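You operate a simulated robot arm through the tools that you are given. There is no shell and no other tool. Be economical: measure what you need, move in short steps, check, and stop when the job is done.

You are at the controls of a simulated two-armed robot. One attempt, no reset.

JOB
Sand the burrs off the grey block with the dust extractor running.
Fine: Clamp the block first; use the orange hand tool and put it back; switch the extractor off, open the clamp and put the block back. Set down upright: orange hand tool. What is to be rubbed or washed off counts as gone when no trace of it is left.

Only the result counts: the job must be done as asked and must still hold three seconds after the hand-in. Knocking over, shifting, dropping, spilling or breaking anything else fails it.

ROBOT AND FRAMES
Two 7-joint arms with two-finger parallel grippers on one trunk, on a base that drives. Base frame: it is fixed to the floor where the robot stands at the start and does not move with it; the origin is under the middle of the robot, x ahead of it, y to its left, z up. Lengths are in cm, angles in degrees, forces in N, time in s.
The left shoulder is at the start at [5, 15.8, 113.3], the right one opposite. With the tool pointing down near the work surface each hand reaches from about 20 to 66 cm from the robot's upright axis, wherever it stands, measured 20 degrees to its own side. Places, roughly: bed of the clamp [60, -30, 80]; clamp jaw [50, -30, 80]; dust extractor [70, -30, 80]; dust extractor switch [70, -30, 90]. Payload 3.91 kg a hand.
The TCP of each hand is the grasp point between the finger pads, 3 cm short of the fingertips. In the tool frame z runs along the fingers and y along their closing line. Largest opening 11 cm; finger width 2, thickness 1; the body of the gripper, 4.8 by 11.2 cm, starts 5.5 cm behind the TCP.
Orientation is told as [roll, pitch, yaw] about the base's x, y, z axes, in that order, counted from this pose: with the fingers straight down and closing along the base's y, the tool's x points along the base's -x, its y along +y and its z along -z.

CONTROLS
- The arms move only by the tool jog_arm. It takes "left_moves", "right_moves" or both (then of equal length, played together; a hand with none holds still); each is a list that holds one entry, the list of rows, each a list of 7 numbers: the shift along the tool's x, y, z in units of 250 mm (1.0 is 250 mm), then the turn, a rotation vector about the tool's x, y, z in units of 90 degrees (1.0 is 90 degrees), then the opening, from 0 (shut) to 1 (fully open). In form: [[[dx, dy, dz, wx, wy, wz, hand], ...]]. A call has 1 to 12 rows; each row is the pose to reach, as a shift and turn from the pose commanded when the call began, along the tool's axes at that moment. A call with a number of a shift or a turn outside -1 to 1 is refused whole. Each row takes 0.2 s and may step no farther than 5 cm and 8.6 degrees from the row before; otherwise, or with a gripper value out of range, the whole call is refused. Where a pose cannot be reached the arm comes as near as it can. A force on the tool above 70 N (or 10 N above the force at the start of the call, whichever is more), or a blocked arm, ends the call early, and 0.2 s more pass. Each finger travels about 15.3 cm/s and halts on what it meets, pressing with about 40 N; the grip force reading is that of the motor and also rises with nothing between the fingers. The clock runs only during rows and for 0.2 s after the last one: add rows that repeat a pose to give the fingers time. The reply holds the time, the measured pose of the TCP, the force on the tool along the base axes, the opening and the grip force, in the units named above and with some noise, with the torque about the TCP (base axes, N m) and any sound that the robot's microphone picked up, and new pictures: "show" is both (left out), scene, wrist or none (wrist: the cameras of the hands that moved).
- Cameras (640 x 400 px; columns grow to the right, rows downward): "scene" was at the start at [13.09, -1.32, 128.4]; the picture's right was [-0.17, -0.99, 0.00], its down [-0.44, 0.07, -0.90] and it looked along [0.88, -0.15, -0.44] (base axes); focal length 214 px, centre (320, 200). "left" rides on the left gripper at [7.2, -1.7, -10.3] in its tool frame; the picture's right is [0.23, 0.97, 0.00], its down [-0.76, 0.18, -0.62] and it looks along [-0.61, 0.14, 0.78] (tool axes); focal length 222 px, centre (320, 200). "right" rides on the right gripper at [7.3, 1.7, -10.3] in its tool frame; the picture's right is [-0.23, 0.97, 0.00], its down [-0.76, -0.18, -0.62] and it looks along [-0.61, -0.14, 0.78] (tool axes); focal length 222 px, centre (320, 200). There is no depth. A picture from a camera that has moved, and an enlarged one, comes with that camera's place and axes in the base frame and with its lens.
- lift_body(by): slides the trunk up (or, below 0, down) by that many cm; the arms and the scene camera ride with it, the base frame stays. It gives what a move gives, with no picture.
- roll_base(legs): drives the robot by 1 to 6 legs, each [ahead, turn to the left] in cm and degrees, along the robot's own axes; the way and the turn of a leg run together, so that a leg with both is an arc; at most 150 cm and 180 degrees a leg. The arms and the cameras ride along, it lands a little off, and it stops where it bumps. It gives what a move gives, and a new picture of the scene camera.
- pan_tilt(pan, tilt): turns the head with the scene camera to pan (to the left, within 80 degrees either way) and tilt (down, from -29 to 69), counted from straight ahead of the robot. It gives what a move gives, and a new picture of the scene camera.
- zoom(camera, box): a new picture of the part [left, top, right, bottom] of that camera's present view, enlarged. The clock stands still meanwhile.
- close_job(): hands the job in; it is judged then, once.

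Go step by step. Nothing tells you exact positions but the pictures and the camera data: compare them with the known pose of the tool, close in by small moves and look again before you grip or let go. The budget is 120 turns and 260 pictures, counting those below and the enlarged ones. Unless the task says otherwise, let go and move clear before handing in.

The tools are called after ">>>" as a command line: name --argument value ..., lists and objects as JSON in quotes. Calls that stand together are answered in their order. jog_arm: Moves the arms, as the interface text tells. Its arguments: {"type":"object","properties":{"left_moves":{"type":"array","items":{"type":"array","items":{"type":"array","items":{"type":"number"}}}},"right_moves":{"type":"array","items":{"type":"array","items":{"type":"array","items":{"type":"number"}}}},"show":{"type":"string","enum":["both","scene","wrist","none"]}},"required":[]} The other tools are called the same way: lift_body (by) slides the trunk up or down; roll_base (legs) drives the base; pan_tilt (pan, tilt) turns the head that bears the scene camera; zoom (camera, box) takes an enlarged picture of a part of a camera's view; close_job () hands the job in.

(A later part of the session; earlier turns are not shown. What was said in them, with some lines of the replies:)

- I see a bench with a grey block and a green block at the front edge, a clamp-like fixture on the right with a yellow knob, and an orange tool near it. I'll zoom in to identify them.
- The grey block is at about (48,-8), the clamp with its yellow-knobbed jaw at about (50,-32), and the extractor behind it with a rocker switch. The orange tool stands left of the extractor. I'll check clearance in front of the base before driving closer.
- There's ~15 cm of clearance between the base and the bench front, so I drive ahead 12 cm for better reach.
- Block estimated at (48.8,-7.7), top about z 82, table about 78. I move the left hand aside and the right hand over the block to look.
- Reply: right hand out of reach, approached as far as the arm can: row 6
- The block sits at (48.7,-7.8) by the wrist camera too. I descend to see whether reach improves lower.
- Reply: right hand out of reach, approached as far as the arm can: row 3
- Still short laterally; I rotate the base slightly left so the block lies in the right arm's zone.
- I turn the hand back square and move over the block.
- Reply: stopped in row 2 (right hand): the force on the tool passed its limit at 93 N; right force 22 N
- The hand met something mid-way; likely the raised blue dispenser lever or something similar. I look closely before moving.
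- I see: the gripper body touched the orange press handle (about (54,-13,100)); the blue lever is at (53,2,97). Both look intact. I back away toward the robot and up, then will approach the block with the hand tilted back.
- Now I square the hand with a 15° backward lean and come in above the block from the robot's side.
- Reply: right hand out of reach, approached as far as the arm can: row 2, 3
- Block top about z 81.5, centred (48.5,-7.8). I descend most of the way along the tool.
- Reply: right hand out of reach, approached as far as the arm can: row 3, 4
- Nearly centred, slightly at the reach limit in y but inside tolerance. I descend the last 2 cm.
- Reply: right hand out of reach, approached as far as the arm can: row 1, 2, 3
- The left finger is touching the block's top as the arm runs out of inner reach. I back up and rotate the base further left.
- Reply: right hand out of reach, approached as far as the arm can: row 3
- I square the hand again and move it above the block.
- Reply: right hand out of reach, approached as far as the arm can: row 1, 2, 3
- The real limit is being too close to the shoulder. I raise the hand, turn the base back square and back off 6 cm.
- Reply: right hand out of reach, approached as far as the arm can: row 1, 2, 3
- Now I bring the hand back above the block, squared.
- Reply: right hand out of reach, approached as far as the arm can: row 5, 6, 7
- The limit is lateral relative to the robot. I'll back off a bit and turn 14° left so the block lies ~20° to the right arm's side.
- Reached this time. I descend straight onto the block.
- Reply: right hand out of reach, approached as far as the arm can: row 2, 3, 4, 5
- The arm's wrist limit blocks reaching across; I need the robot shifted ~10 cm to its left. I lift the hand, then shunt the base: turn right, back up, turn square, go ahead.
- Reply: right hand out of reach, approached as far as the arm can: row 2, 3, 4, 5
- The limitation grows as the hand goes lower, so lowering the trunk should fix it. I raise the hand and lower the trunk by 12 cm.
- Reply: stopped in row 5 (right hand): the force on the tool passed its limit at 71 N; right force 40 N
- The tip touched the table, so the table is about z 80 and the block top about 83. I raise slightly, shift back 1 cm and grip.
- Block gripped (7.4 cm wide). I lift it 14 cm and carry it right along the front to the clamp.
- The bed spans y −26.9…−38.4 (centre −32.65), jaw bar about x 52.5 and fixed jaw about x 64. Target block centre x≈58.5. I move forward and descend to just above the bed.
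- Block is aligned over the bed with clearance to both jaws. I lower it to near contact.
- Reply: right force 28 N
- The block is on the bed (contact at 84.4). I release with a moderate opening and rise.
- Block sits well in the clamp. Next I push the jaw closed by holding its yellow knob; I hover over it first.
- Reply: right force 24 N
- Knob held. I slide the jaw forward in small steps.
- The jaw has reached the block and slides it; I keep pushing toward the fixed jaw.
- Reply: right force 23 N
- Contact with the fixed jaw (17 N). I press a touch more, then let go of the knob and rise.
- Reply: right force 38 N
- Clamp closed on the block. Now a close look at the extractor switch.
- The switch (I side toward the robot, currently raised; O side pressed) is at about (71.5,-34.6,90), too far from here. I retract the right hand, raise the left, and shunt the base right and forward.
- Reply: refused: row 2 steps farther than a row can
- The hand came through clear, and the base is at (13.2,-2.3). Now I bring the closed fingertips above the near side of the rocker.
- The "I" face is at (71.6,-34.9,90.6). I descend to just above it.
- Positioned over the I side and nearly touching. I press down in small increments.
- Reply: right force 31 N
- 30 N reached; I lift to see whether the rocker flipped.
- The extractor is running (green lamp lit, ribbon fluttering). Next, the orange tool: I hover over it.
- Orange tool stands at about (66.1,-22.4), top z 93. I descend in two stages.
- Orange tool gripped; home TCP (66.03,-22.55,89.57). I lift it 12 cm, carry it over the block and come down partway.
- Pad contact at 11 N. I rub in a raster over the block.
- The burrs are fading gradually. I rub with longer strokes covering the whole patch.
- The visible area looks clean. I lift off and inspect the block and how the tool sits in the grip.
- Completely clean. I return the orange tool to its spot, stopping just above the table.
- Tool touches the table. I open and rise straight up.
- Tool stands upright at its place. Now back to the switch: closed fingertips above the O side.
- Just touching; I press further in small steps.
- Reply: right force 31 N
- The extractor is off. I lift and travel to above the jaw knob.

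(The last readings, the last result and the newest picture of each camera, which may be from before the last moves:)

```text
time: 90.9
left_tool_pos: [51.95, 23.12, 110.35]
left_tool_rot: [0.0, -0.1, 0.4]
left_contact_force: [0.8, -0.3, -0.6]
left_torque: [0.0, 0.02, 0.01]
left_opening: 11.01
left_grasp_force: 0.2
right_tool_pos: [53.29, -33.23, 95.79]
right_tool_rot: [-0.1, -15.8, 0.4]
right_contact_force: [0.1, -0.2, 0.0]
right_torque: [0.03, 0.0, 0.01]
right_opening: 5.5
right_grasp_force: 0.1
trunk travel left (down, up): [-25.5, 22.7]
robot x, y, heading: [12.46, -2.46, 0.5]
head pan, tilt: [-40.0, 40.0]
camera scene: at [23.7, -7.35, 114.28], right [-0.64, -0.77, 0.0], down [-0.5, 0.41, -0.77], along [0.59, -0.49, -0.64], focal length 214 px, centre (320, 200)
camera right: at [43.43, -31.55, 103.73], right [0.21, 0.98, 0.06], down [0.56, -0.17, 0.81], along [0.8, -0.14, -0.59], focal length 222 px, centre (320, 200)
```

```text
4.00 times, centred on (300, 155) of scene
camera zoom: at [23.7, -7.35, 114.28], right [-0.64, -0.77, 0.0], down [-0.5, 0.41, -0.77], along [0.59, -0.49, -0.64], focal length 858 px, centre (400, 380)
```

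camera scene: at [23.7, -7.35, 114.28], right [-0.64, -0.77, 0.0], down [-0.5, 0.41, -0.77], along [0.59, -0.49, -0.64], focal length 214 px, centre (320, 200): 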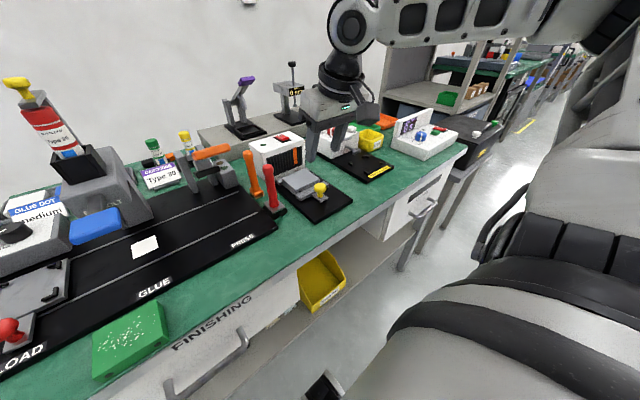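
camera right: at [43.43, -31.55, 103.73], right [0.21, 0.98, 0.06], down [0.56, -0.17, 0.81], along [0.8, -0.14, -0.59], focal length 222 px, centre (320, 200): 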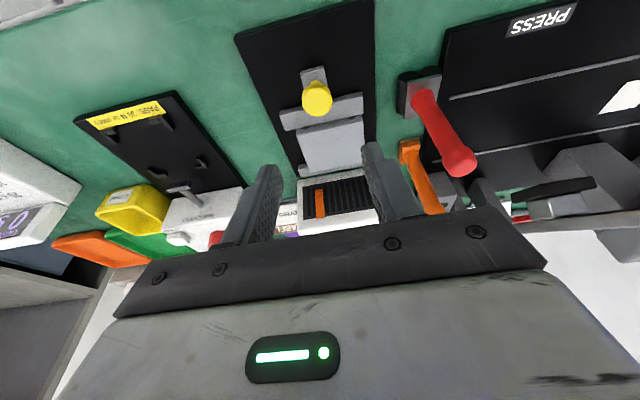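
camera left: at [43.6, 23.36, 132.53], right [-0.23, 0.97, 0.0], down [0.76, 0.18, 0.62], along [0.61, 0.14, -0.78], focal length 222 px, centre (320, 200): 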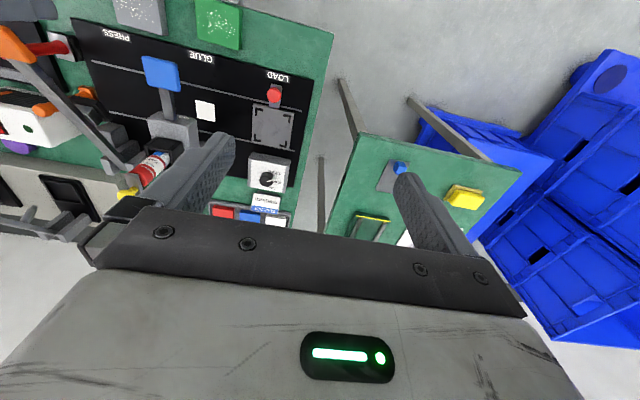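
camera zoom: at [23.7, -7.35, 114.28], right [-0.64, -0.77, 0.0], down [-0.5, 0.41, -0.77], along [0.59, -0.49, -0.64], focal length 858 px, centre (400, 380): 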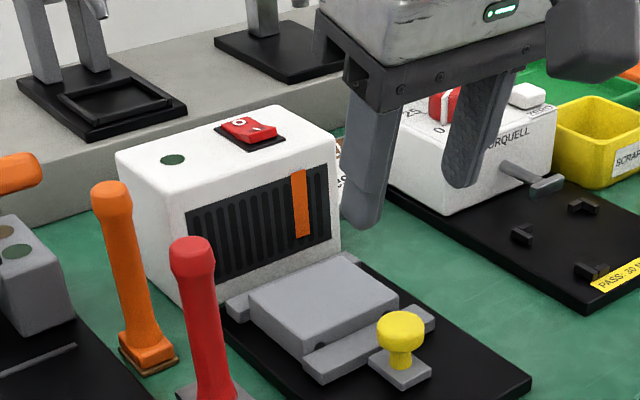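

>>> jog_arm --right_moves '[[[0.035, 0.006, 0.13, 0, 0, 0, 0.5], [0.07, 0.006, 0.26, 0, 0, 0, 0.5], [0.103, 0.006, 0.377, 0, 0, 0, 0.5], [0.103, 0.006, 0.377, 0, 0, 0, 0.1], [0.103, 0.006, 0.377, 0, 0, 0, 0.1], [0.103, 0.006, 0.377, 0, 0, 0, 0.1]]]' --show "none"

>>> jog_arm --right_moves '[[[0.03, 0, -0.0086, 0, 0, 0, 0.1], [0.06, 0, -0.0172, 0, 0, 0, 0.1], [0.1, 0, -0.0286, 0, 0, 0, 0.1], [0.135, 0, -0.0386, 0, 0, 0, 0.1], [0.135, 0, -0.0386, 0, 0, 0, 0.1]]]' --show "none"

>>> zoom --camera "scene" --box '[260, 130, 360, 205]'

```text
time: 92.3
left_tool_pos: [52.03, 23.14, 110.31]
left_tool_rot: [0.0, -0.1, 0.5]
left_contact_force: [0.2, 0.2, 0.5]
left_torque: [-0.01, 0.0, -0.01]
left_opening: 11.0
left_grasp_force: 0.0
right_tool_pos: [53.41, -33.08, 86.2]
right_tool_rot: [-0.1, -15.7, 0.4]
right_contact_force: [0.2, 2.8, -3.8]
right_torque: [0.04, -0.42, -0.06]
right_opening: 2.7
right_grasp_force: 45.0
trunk travel left (down, up): [-25.5, 22.7]
robot x, y, heading: [13.22, -2.26, 0.0]
head pan, tilt: [-40.0, 40.0]
```

```text
time: 93.5
left_tool_pos: [52.11, 23.29, 110.27]
left_tool_rot: [0.0, -0.1, 0.4]
left_contact_force: [-0.6, -0.3, -0.2]
left_torque: [-0.04, 0.02, 0.0]
left_opening: 11.02
left_grasp_force: 0.0
right_tool_pos: [49.88, -33.07, 86.1]
right_tool_rot: [0.1, -15.8, 0.5]
right_contact_force: [2.4, 11.9, -7.2]
right_torque: [0.37, 0.18, 0.13]
right_opening: 2.73
right_grasp_force: 44.0
trunk travel left (down, up): [-25.5, 22.7]
robot x, y, heading: [13.08, -2.11, 0.3]
head pan, tilt: [-40.0, 40.0]
```

```text
5.33 times, centred on (310, 168) of scene
camera zoom: at [23.75, -7.28, 114.27], right [-0.64, -0.77, 0.0], down [-0.5, 0.41, -0.77], along [0.59, -0.49, -0.64], focal length 1144 px, centre (373, 373)
```

zoom: 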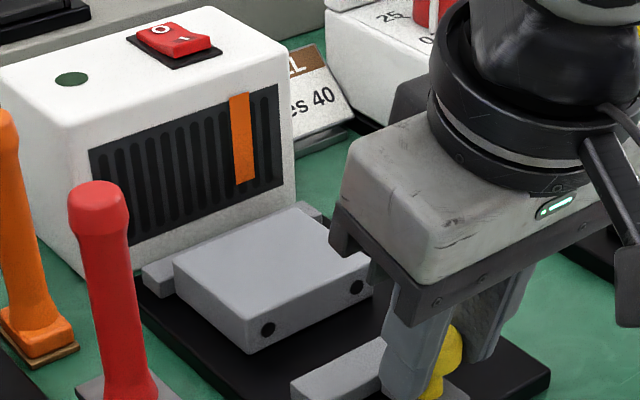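

Jaw open. I release the knob, rise, and move over the block.

>>> jog_arm --right_moves '[[[0, 0, 0, 0, 0, 0, 0.5], [0, 0, 0, 0, 0, 0, 0.5], [-0.03, 0, -0.105, 0, 0, 0, 0.5], [-0.06, 0, -0.21, 0, 0, 0, 0.5], [-0.088, 0, -0.307, 0, 0, 0, 0.6], [-0.24, 0.01, -0.265, 0, 0, 0, 0.82], [-0.38, 0.02, -0.224, 0, 0, 0, 0.82], [-0.523, 0.02, -0.182, 0, 0, 0, 0.82], [-0.523, 0.02, -0.182, 0, 0, 0, 0.82]]]' --show "wrist"

>>> zoom --camera "scene" --box '[250, 125, 350, 200]'

```text
time: 95.5
left_tool_pos: [52.03, 22.94, 110.19]
left_tool_rot: [0.1, -0.1, 0.5]
left_contact_force: [-0.3, 0.3, 0.0]
left_torque: [-0.02, -0.03, 0.02]
left_opening: 10.98
left_grasp_force: 0.1
right_tool_pos: [61.22, -32.66, 94.13]
right_tool_rot: [-0.1, -15.9, 0.3]
right_contact_force: [-0.6, -1.0, 0.7]
right_torque: [0.01, 0.02, -0.01]
right_opening: 9.02
right_grasp_force: 0.1
trunk travel left (down, up): [-25.5, 22.7]
robot x, y, heading: [13.29, -2.22, 0.2]
head pan, tilt: [-40.0, 40.0]
camera right: at [51.38, -30.94, 102.15], right [0.21, 0.98, 0.06], down [0.56, -0.17, 0.81], along [0.8, -0.14, -0.59], focal length 222 px, centre (320, 200)
```

right: 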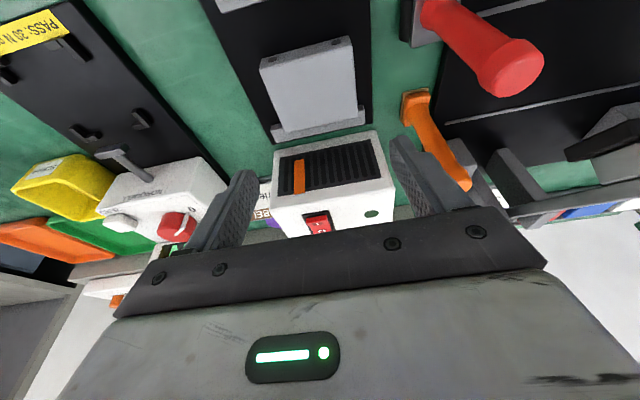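

```text
5.33 times, centred on (300, 162) of scene
camera zoom: at [23.69, -7.35, 114.28], right [-0.64, -0.77, 0.0], down [-0.5, 0.41, -0.77], along [0.59, -0.49, -0.64], focal length 1144 px, centre (427, 400)
```

zoom: 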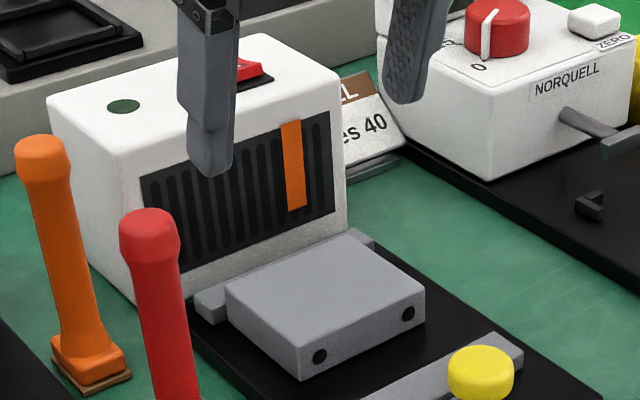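

>>> jog_arm --right_moves '[[[0.04, 0, 0.12, 0, 0, 0, 0.82], [0.08, 0, 0.25, 0, 0, 0, 0.82], [0.112, 0, 0.352, 0, 0, 0, 0.82], [0.115, 0, 0.365, 0, 0, 0, 0.82], [0.115, 0, 0.365, 0, 0, 0, 0.4], [0.115, 0, 0.365, 0, 0, 0, 0.4], [0.115, 0, 0.365, 0, 0, 0, 0.4]]]' --show "wrist"

>>> zoom --camera "scene" --box '[250, 125, 350, 200]'

```text
time: 97.1
left_tool_pos: [51.92, 23.1, 110.3]
left_tool_rot: [0.0, -0.3, 0.5]
left_contact_force: [-0.2, -1.0, 0.0]
left_torque: [0.01, -0.01, 0.0]
left_opening: 11.0
left_grasp_force: 0.1
right_tool_pos: [60.93, -32.72, 84.67]
right_tool_rot: [-0.1, -15.8, 0.4]
right_contact_force: [1.0, 0.8, 0.8]
right_torque: [0.05, -0.03, 0.04]
right_opening: 7.41
right_grasp_force: 39.4
trunk travel left (down, up): [-25.5, 22.7]
robot x, y, heading: [12.97, -1.72, 0.5]
head pan, tilt: [-40.0, 40.0]
camera right: at [51.12, -30.96, 92.55], right [0.21, 0.98, 0.06], down [0.56, -0.17, 0.81], along [0.8, -0.14, -0.59], focal length 222 px, centre (320, 200)
```

right: 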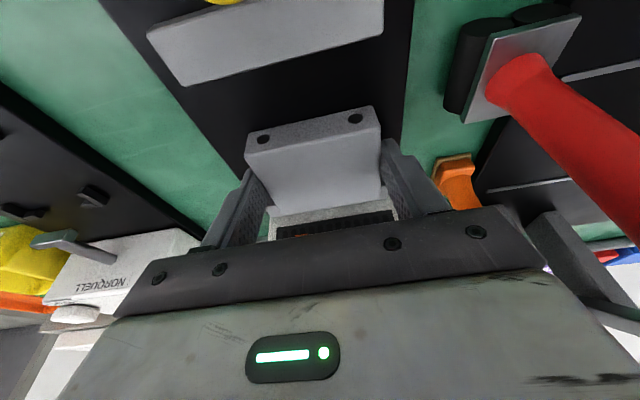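

```text
5.33 times, centred on (300, 162) of scene
camera zoom: at [23.69, -7.34, 114.28], right [-0.64, -0.77, 0.0], down [-0.5, 0.41, -0.77], along [0.59, -0.49, -0.64], focal length 1144 px, centre (427, 400)
```

zoom: 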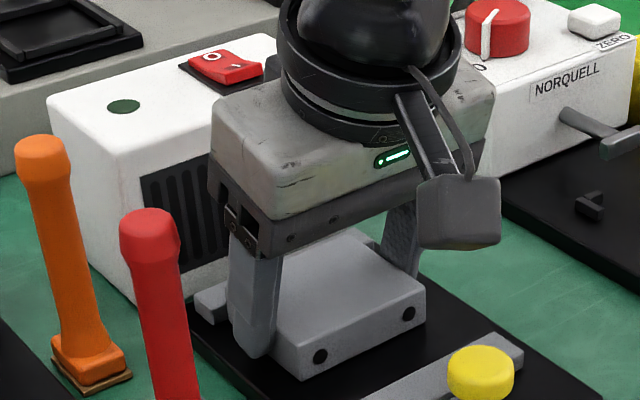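

Block held in the same way as before. I lift it, pull back a bit, then shunt the base back to the earlier spot near (3.4,7.7).

>>> jog_arm --right_moves '[[[-0.05, 0, -0.18, 0, 0, 0, 0.4], [-0.1, 0, -0.36, 0, 0, 0, 0.4], [-0.153, 0, -0.538, 0, 0, 0, 0.4], [-0.06, 0, -0.565, 0, 0, 0, 0.4], [0.039, 0, -0.593, 0, 0, 0, 0.4], [0.039, 0, -0.593, 0, 0, 0, 0.4]]]' --show "none"

```text
time: 98.5
left_tool_pos: [52.12, 23.12, 110.26]
left_tool_rot: [0.0, -0.1, 0.4]
left_contact_force: [-0.5, -0.4, -0.8]
left_torque: [0.0, 0.0, 0.02]
left_opening: 11.0
left_grasp_force: 0.1
right_tool_pos: [55.77, -32.69, 98.6]
right_tool_rot: [-0.1, -15.8, 0.4]
right_contact_force: [0.0, 0.6, -0.5]
right_torque: [-0.01, -0.02, 0.01]
right_opening: 7.42
right_grasp_force: 40.2
trunk travel left (down, up): [-25.5, 22.7]
robot x, y, heading: [13.32, -1.96, 0.2]
head pan, tilt: [-40.0, 40.0]
```

>>> roll_base --legs '[[-12, 0], [0, -45], [-14, 0], [0, 45], [12, 0]]'

```text
time: 105.6
left_tool_pos: [42.23, 32.71, 110.26]
left_tool_rot: [0.0, -0.1, 0.0]
left_contact_force: [-0.7, 0.2, -0.1]
left_torque: [0.0, 0.01, -0.01]
left_opening: 11.01
left_grasp_force: 0.0
right_tool_pos: [45.53, -23.02, 98.59]
right_tool_rot: [-0.1, -15.8, 0.0]
right_contact_force: [-0.6, 0.4, -0.3]
right_torque: [0.02, 0.01, -0.01]
right_opening: 7.39
right_grasp_force: 40.3
trunk travel left (down, up): [-25.5, 22.7]
robot x, y, heading: [2.95, 7.67, 0.2]
head pan, tilt: [-40.0, 40.0]
camera scene: at [13.64, 2.41, 114.27], right [-0.64, -0.77, 0.0], down [-0.49, 0.41, -0.77], along [0.59, -0.49, -0.64], focal length 214 px, centre (320, 200)
```

scene: 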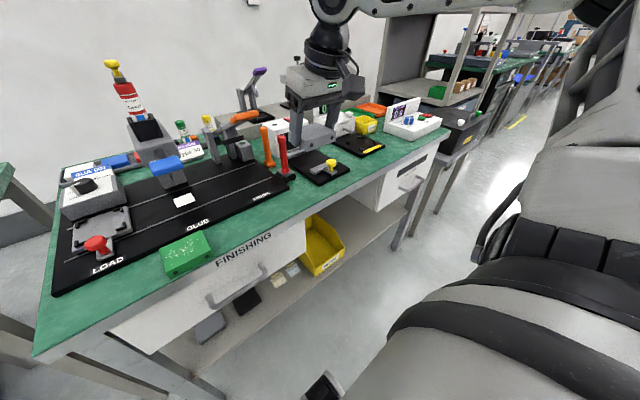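

>>> jog_arm --right_moves '[[[0, 0.19, 0, 0, 0, 0, 0.4], [0, 0.38, 0, 0, 0, 0, 0.4], [0, 0.56, 0, 0, 0, 0, 0.4], [0, 0.598, 0, 0, 0, 0, 0.4], [0.01, 0.598, 0.18, 0, 0, 0, 0.4], [0.02, 0.598, 0.36, 0, 0, 0, 0.4], [0.041, 0.598, 0.529, 0, 0, 0, 0.4], [0.041, 0.598, 0.529, 0, 0, 0, 0.4]]]'

>>> zoom --camera "scene" --box '[140, 150, 320, 270]'

```text
time: 107.4
left_tool_pos: [42.12, 32.7, 110.14]
left_tool_rot: [0.0, -0.2, 0.1]
left_contact_force: [-0.5, 1.3, -0.7]
left_torque: [-0.01, 0.03, -0.03]
left_opening: 11.03
left_grasp_force: 0.1
right_tool_pos: [48.03, -8.34, 85.58]
right_tool_rot: [-0.1, -16.0, 0.0]
right_contact_force: [0.0, -0.1, -0.2]
right_torque: [-0.02, 0.01, 0.0]
right_opening: 7.39
right_grasp_force: 40.0
trunk travel left (down, up): [-25.5, 22.7]
robot x, y, heading: [2.89, 7.37, -0.0]
head pan, tilt: [-40.0, 40.0]
camera scene: at [13.61, 2.41, 114.28], right [-0.64, -0.77, 0.0], down [-0.49, 0.41, -0.77], along [0.59, -0.49, -0.64], focal length 214 px, centre (320, 200)
camera right: at [38.27, -6.47, 93.45], right [0.22, 0.97, 0.06], down [0.56, -0.18, 0.81], along [0.8, -0.14, -0.59], focal length 222 px, centre (320, 200)
```

scene: 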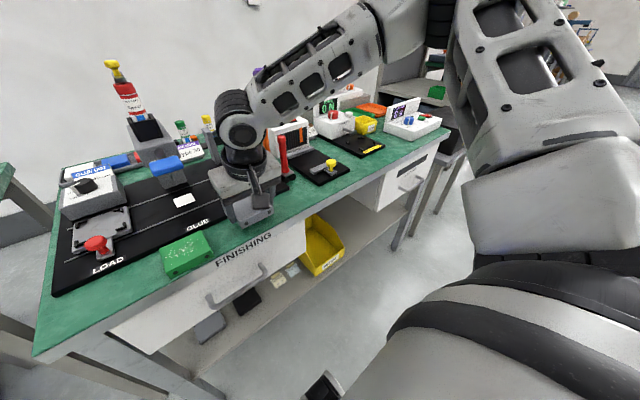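
right: 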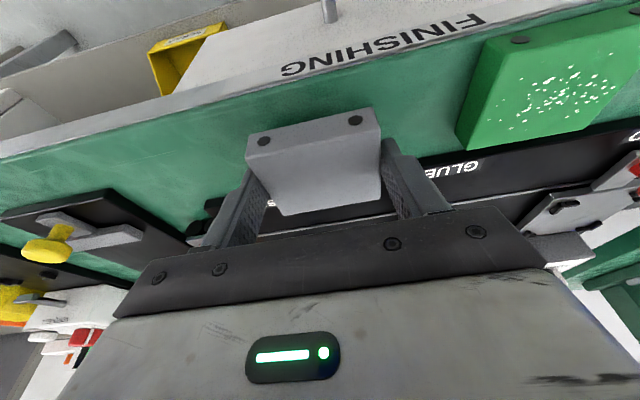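

```text
3.33 times, centred on (230, 210) of scene
camera zoom: at [13.61, 2.41, 114.28], right [-0.64, -0.77, 0.0], down [-0.49, 0.41, -0.77], along [0.59, -0.49, -0.64], focal length 715 px, centre (620, 167)
```

zoom: 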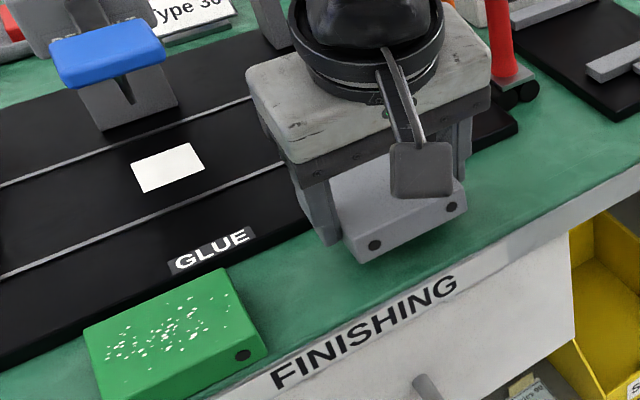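

>>> jog_arm --right_moves '[[[0.01, 0.008, 0.035, 0, 0, 0, 0.4], [0.019, 0.008, 0.066, 0, 0, 0, 0.4], [0.0225, 0.008, 0.078, 0, 0, 0, 0.4], [0.0225, 0.008, 0.078, 0, 0, 0, 0.4]]]' --show "none"

>>> zoom --camera "scene" --box '[200, 170, 300, 245]'

```text
time: 108.4
left_tool_pos: [42.15, 32.69, 110.21]
left_tool_rot: [0.0, -0.2, 0.0]
left_contact_force: [1.1, 0.3, -0.1]
left_torque: [0.02, 0.0, 0.0]
left_opening: 10.98
left_grasp_force: 0.1
right_tool_pos: [48.15, -8.1, 83.55]
right_tool_rot: [0.0, -15.9, -0.1]
right_contact_force: [-0.1, -1.0, -0.8]
right_torque: [0.0, 0.0, -0.01]
right_opening: 7.41
right_grasp_force: 40.3
trunk travel left (down, up): [-25.5, 22.7]
robot x, y, heading: [2.97, 7.87, 0.3]
head pan, tilt: [-40.0, 40.0]
```

```text
5.33 times, centred on (250, 208) of scene
camera zoom: at [13.6, 2.41, 114.28], right [-0.64, -0.77, 0.0], down [-0.49, 0.41, -0.77], along [0.59, -0.49, -0.64], focal length 1144 px, centre (693, 160)
```

zoom: 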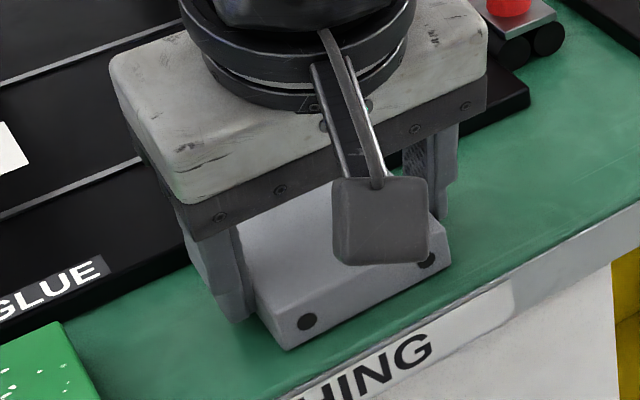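

>>> jog_arm --right_moves '[[[0.002, 0, 0.006, 0, 0, 0, 0.4], [0.003, 0, 0.012, 0, 0, 0, 0.4], [0.003, 0, 0.012, 0, 0, 0, 0.4]]]' --show "none"

```text
time: 109.2
left_tool_pos: [42.1, 32.58, 110.28]
left_tool_rot: [0.0, -0.2, 0.1]
left_contact_force: [0.9, 0.6, -0.1]
left_torque: [-0.03, -0.02, -0.04]
left_opening: 11.0
left_grasp_force: 0.1
right_tool_pos: [48.12, -7.99, 83.49]
right_tool_rot: [-0.2, -16.0, 0.0]
right_contact_force: [-0.9, -2.3, 9.6]
right_torque: [0.11, 0.28, 0.02]
right_opening: 7.39
right_grasp_force: 40.1
trunk travel left (down, up): [-25.5, 22.7]
robot x, y, heading: [2.98, 7.79, 0.5]
head pan, tilt: [-40.0, 40.0]
```

Block is on the table (10 N). I release and rise clear.

>>> jog_arm --right_moves '[[[0, 0, 0, 0, 0, 0, 0.9], [0, 0, 0, 0, 0, 0, 0.9], [-0.03, 0, -0.1, 0, 0, 0, 0.9], [-0.02, 0, -0.27, 0, 0, 0, 0.9], [0.02, 0, -0.44, 0, 0, 0, 0.9], [0.1, 0, -0.6, 0, 0, 0, 0.9]]]'

>>> pan_tilt --pan -25 --tilt 40

>>> zoom --camera "scene" --box '[120, 60, 440, 260]'

```text
time: 110.6
left_tool_pos: [42.05, 32.71, 110.36]
left_tool_rot: [0.1, -0.2, 0.0]
left_contact_force: [0.6, -0.4, 0.4]
left_torque: [-0.01, 0.01, 0.02]
left_opening: 11.01
left_grasp_force: 0.0
right_tool_pos: [41.69, -8.13, 96.92]
right_tool_rot: [0.0, -15.8, 0.1]
right_contact_force: [-0.9, -0.4, -0.2]
right_torque: [0.0, 0.01, -0.01]
right_opening: 9.89
right_grasp_force: 0.1
trunk travel left (down, up): [-25.5, 22.7]
robot x, y, heading: [2.75, 7.77, 0.3]
head pan, tilt: [-40.0, 40.0]
camera scene: at [13.57, 2.42, 114.28], right [-0.64, -0.77, 0.0], down [-0.49, 0.41, -0.77], along [0.59, -0.49, -0.64], focal length 214 px, centre (320, 200)
camera right: at [31.9, -6.46, 105.01], right [0.22, 0.97, 0.06], down [0.56, -0.18, 0.81], along [0.8, -0.14, -0.59], focal length 222 px, centre (320, 200)
```

scene: 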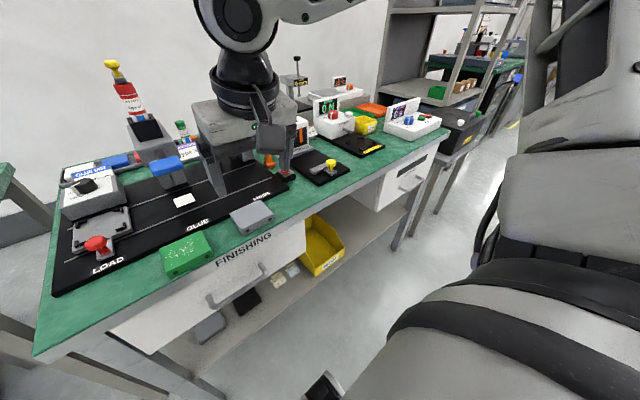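
right: 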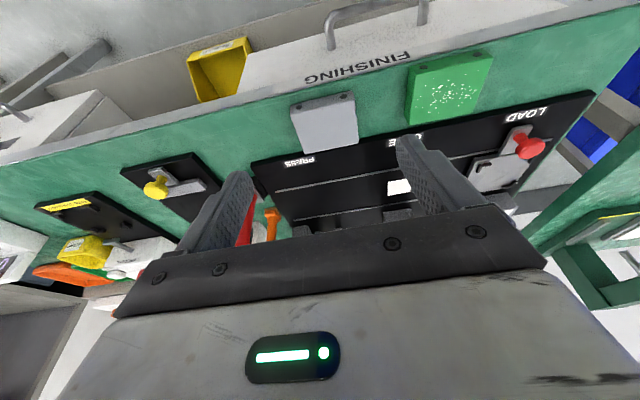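

```text
time: 111.4
left_tool_pos: [42.16, 32.6, 110.14]
left_tool_rot: [0.0, -0.2, 0.0]
left_contact_force: [-0.7, 0.7, -0.6]
left_torque: [-0.02, 0.01, 0.02]
left_opening: 11.0
left_grasp_force: 0.1
right_tool_pos: [41.74, -8.26, 96.98]
right_tool_rot: [-0.1, -15.9, 0.0]
right_contact_force: [-0.9, 0.2, 0.4]
right_torque: [0.01, 0.03, 0.01]
right_opening: 9.92
right_grasp_force: 0.0
trunk travel left (down, up): [-25.5, 22.7]
robot x, y, heading: [3.2, 7.85, 0.1]
head pan, tilt: [-25.0, 40.0]
camera scene: at [14.79, 4.28, 114.28], right [-0.42, -0.91, 0.0], down [-0.58, 0.27, -0.77], along [0.69, -0.32, -0.64], focal length 214 px, centre (320, 200)
```

scene: 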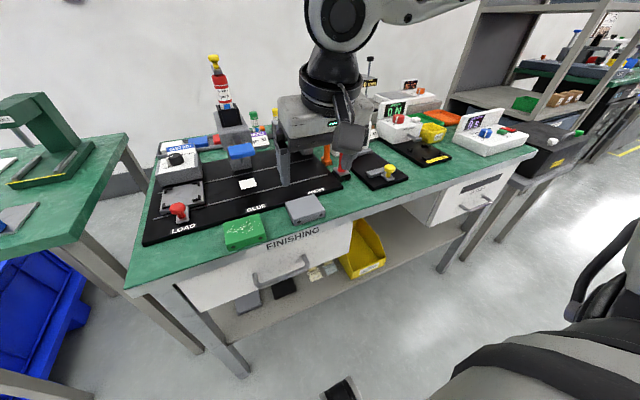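

```text
2.00 times, centred on (280, 160) of scene
camera zoom: at [14.79, 4.28, 114.28], right [-0.42, -0.91, 0.0], down [-0.58, 0.27, -0.77], along [0.69, -0.32, -0.64], focal length 429 px, centre (400, 280)
```

zoom: 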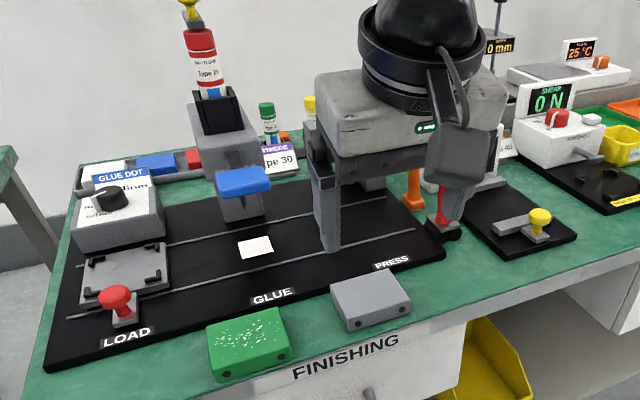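

The block is back in place. I check it against the mat edge from the wrist camera.

>>> zoom --camera "right" --box '[260, 70, 420, 190]'

>>> zoom --camera "scene" --box '[270, 180, 350, 240]'

```text
3.33 times, centred on (340, 130) of right
camera zoom: at [31.99, -6.46, 104.96], right [0.22, 0.97, 0.06], down [0.56, -0.18, 0.81], along [0.8, -0.14, -0.59], focal length 740 px, centre (253, 433)
```

zoom: 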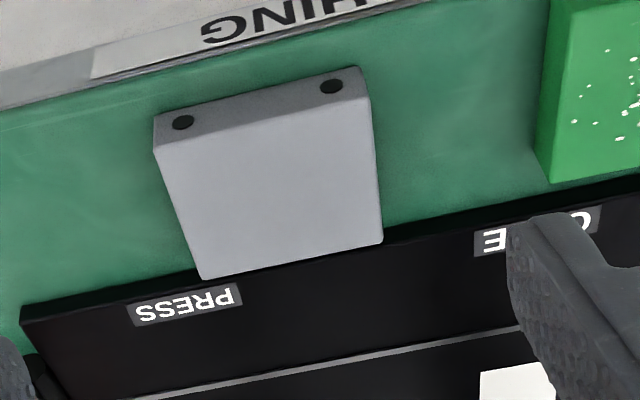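

```text
6.67 times, centred on (310, 210) of scene
camera zoom: at [14.79, 4.28, 114.28], right [-0.42, -0.91, 0.0], down [-0.58, 0.27, -0.77], along [0.69, -0.32, -0.64], focal length 1430 px, centre (387, 133)
```

zoom: 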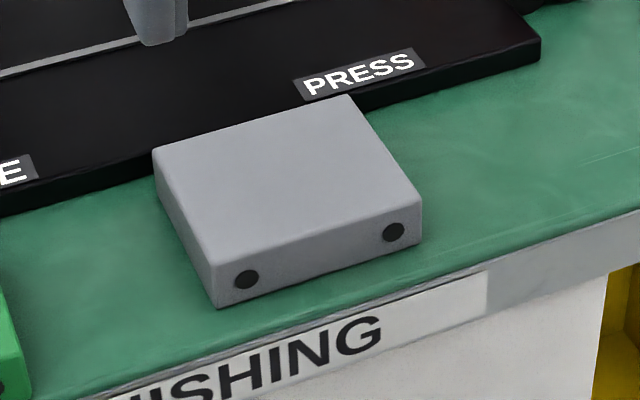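

>>> close_job

```text
The job is handed in.
```

The job is handed in: the burrs are sanded off the grey block, with no trace left in the close-up pictures. The block was clamped and the extractor was running while I sanded.

- **Put back:** The extractor is off and the clamp is open. The orange tool stands upright where it was, and the block is back in its place.
- **Contact early on:** The gripper bumped the orange handle of the press with a peak of about 93 N. The press looked upright and in place in later pictures, but I did not measure whether it had moved.
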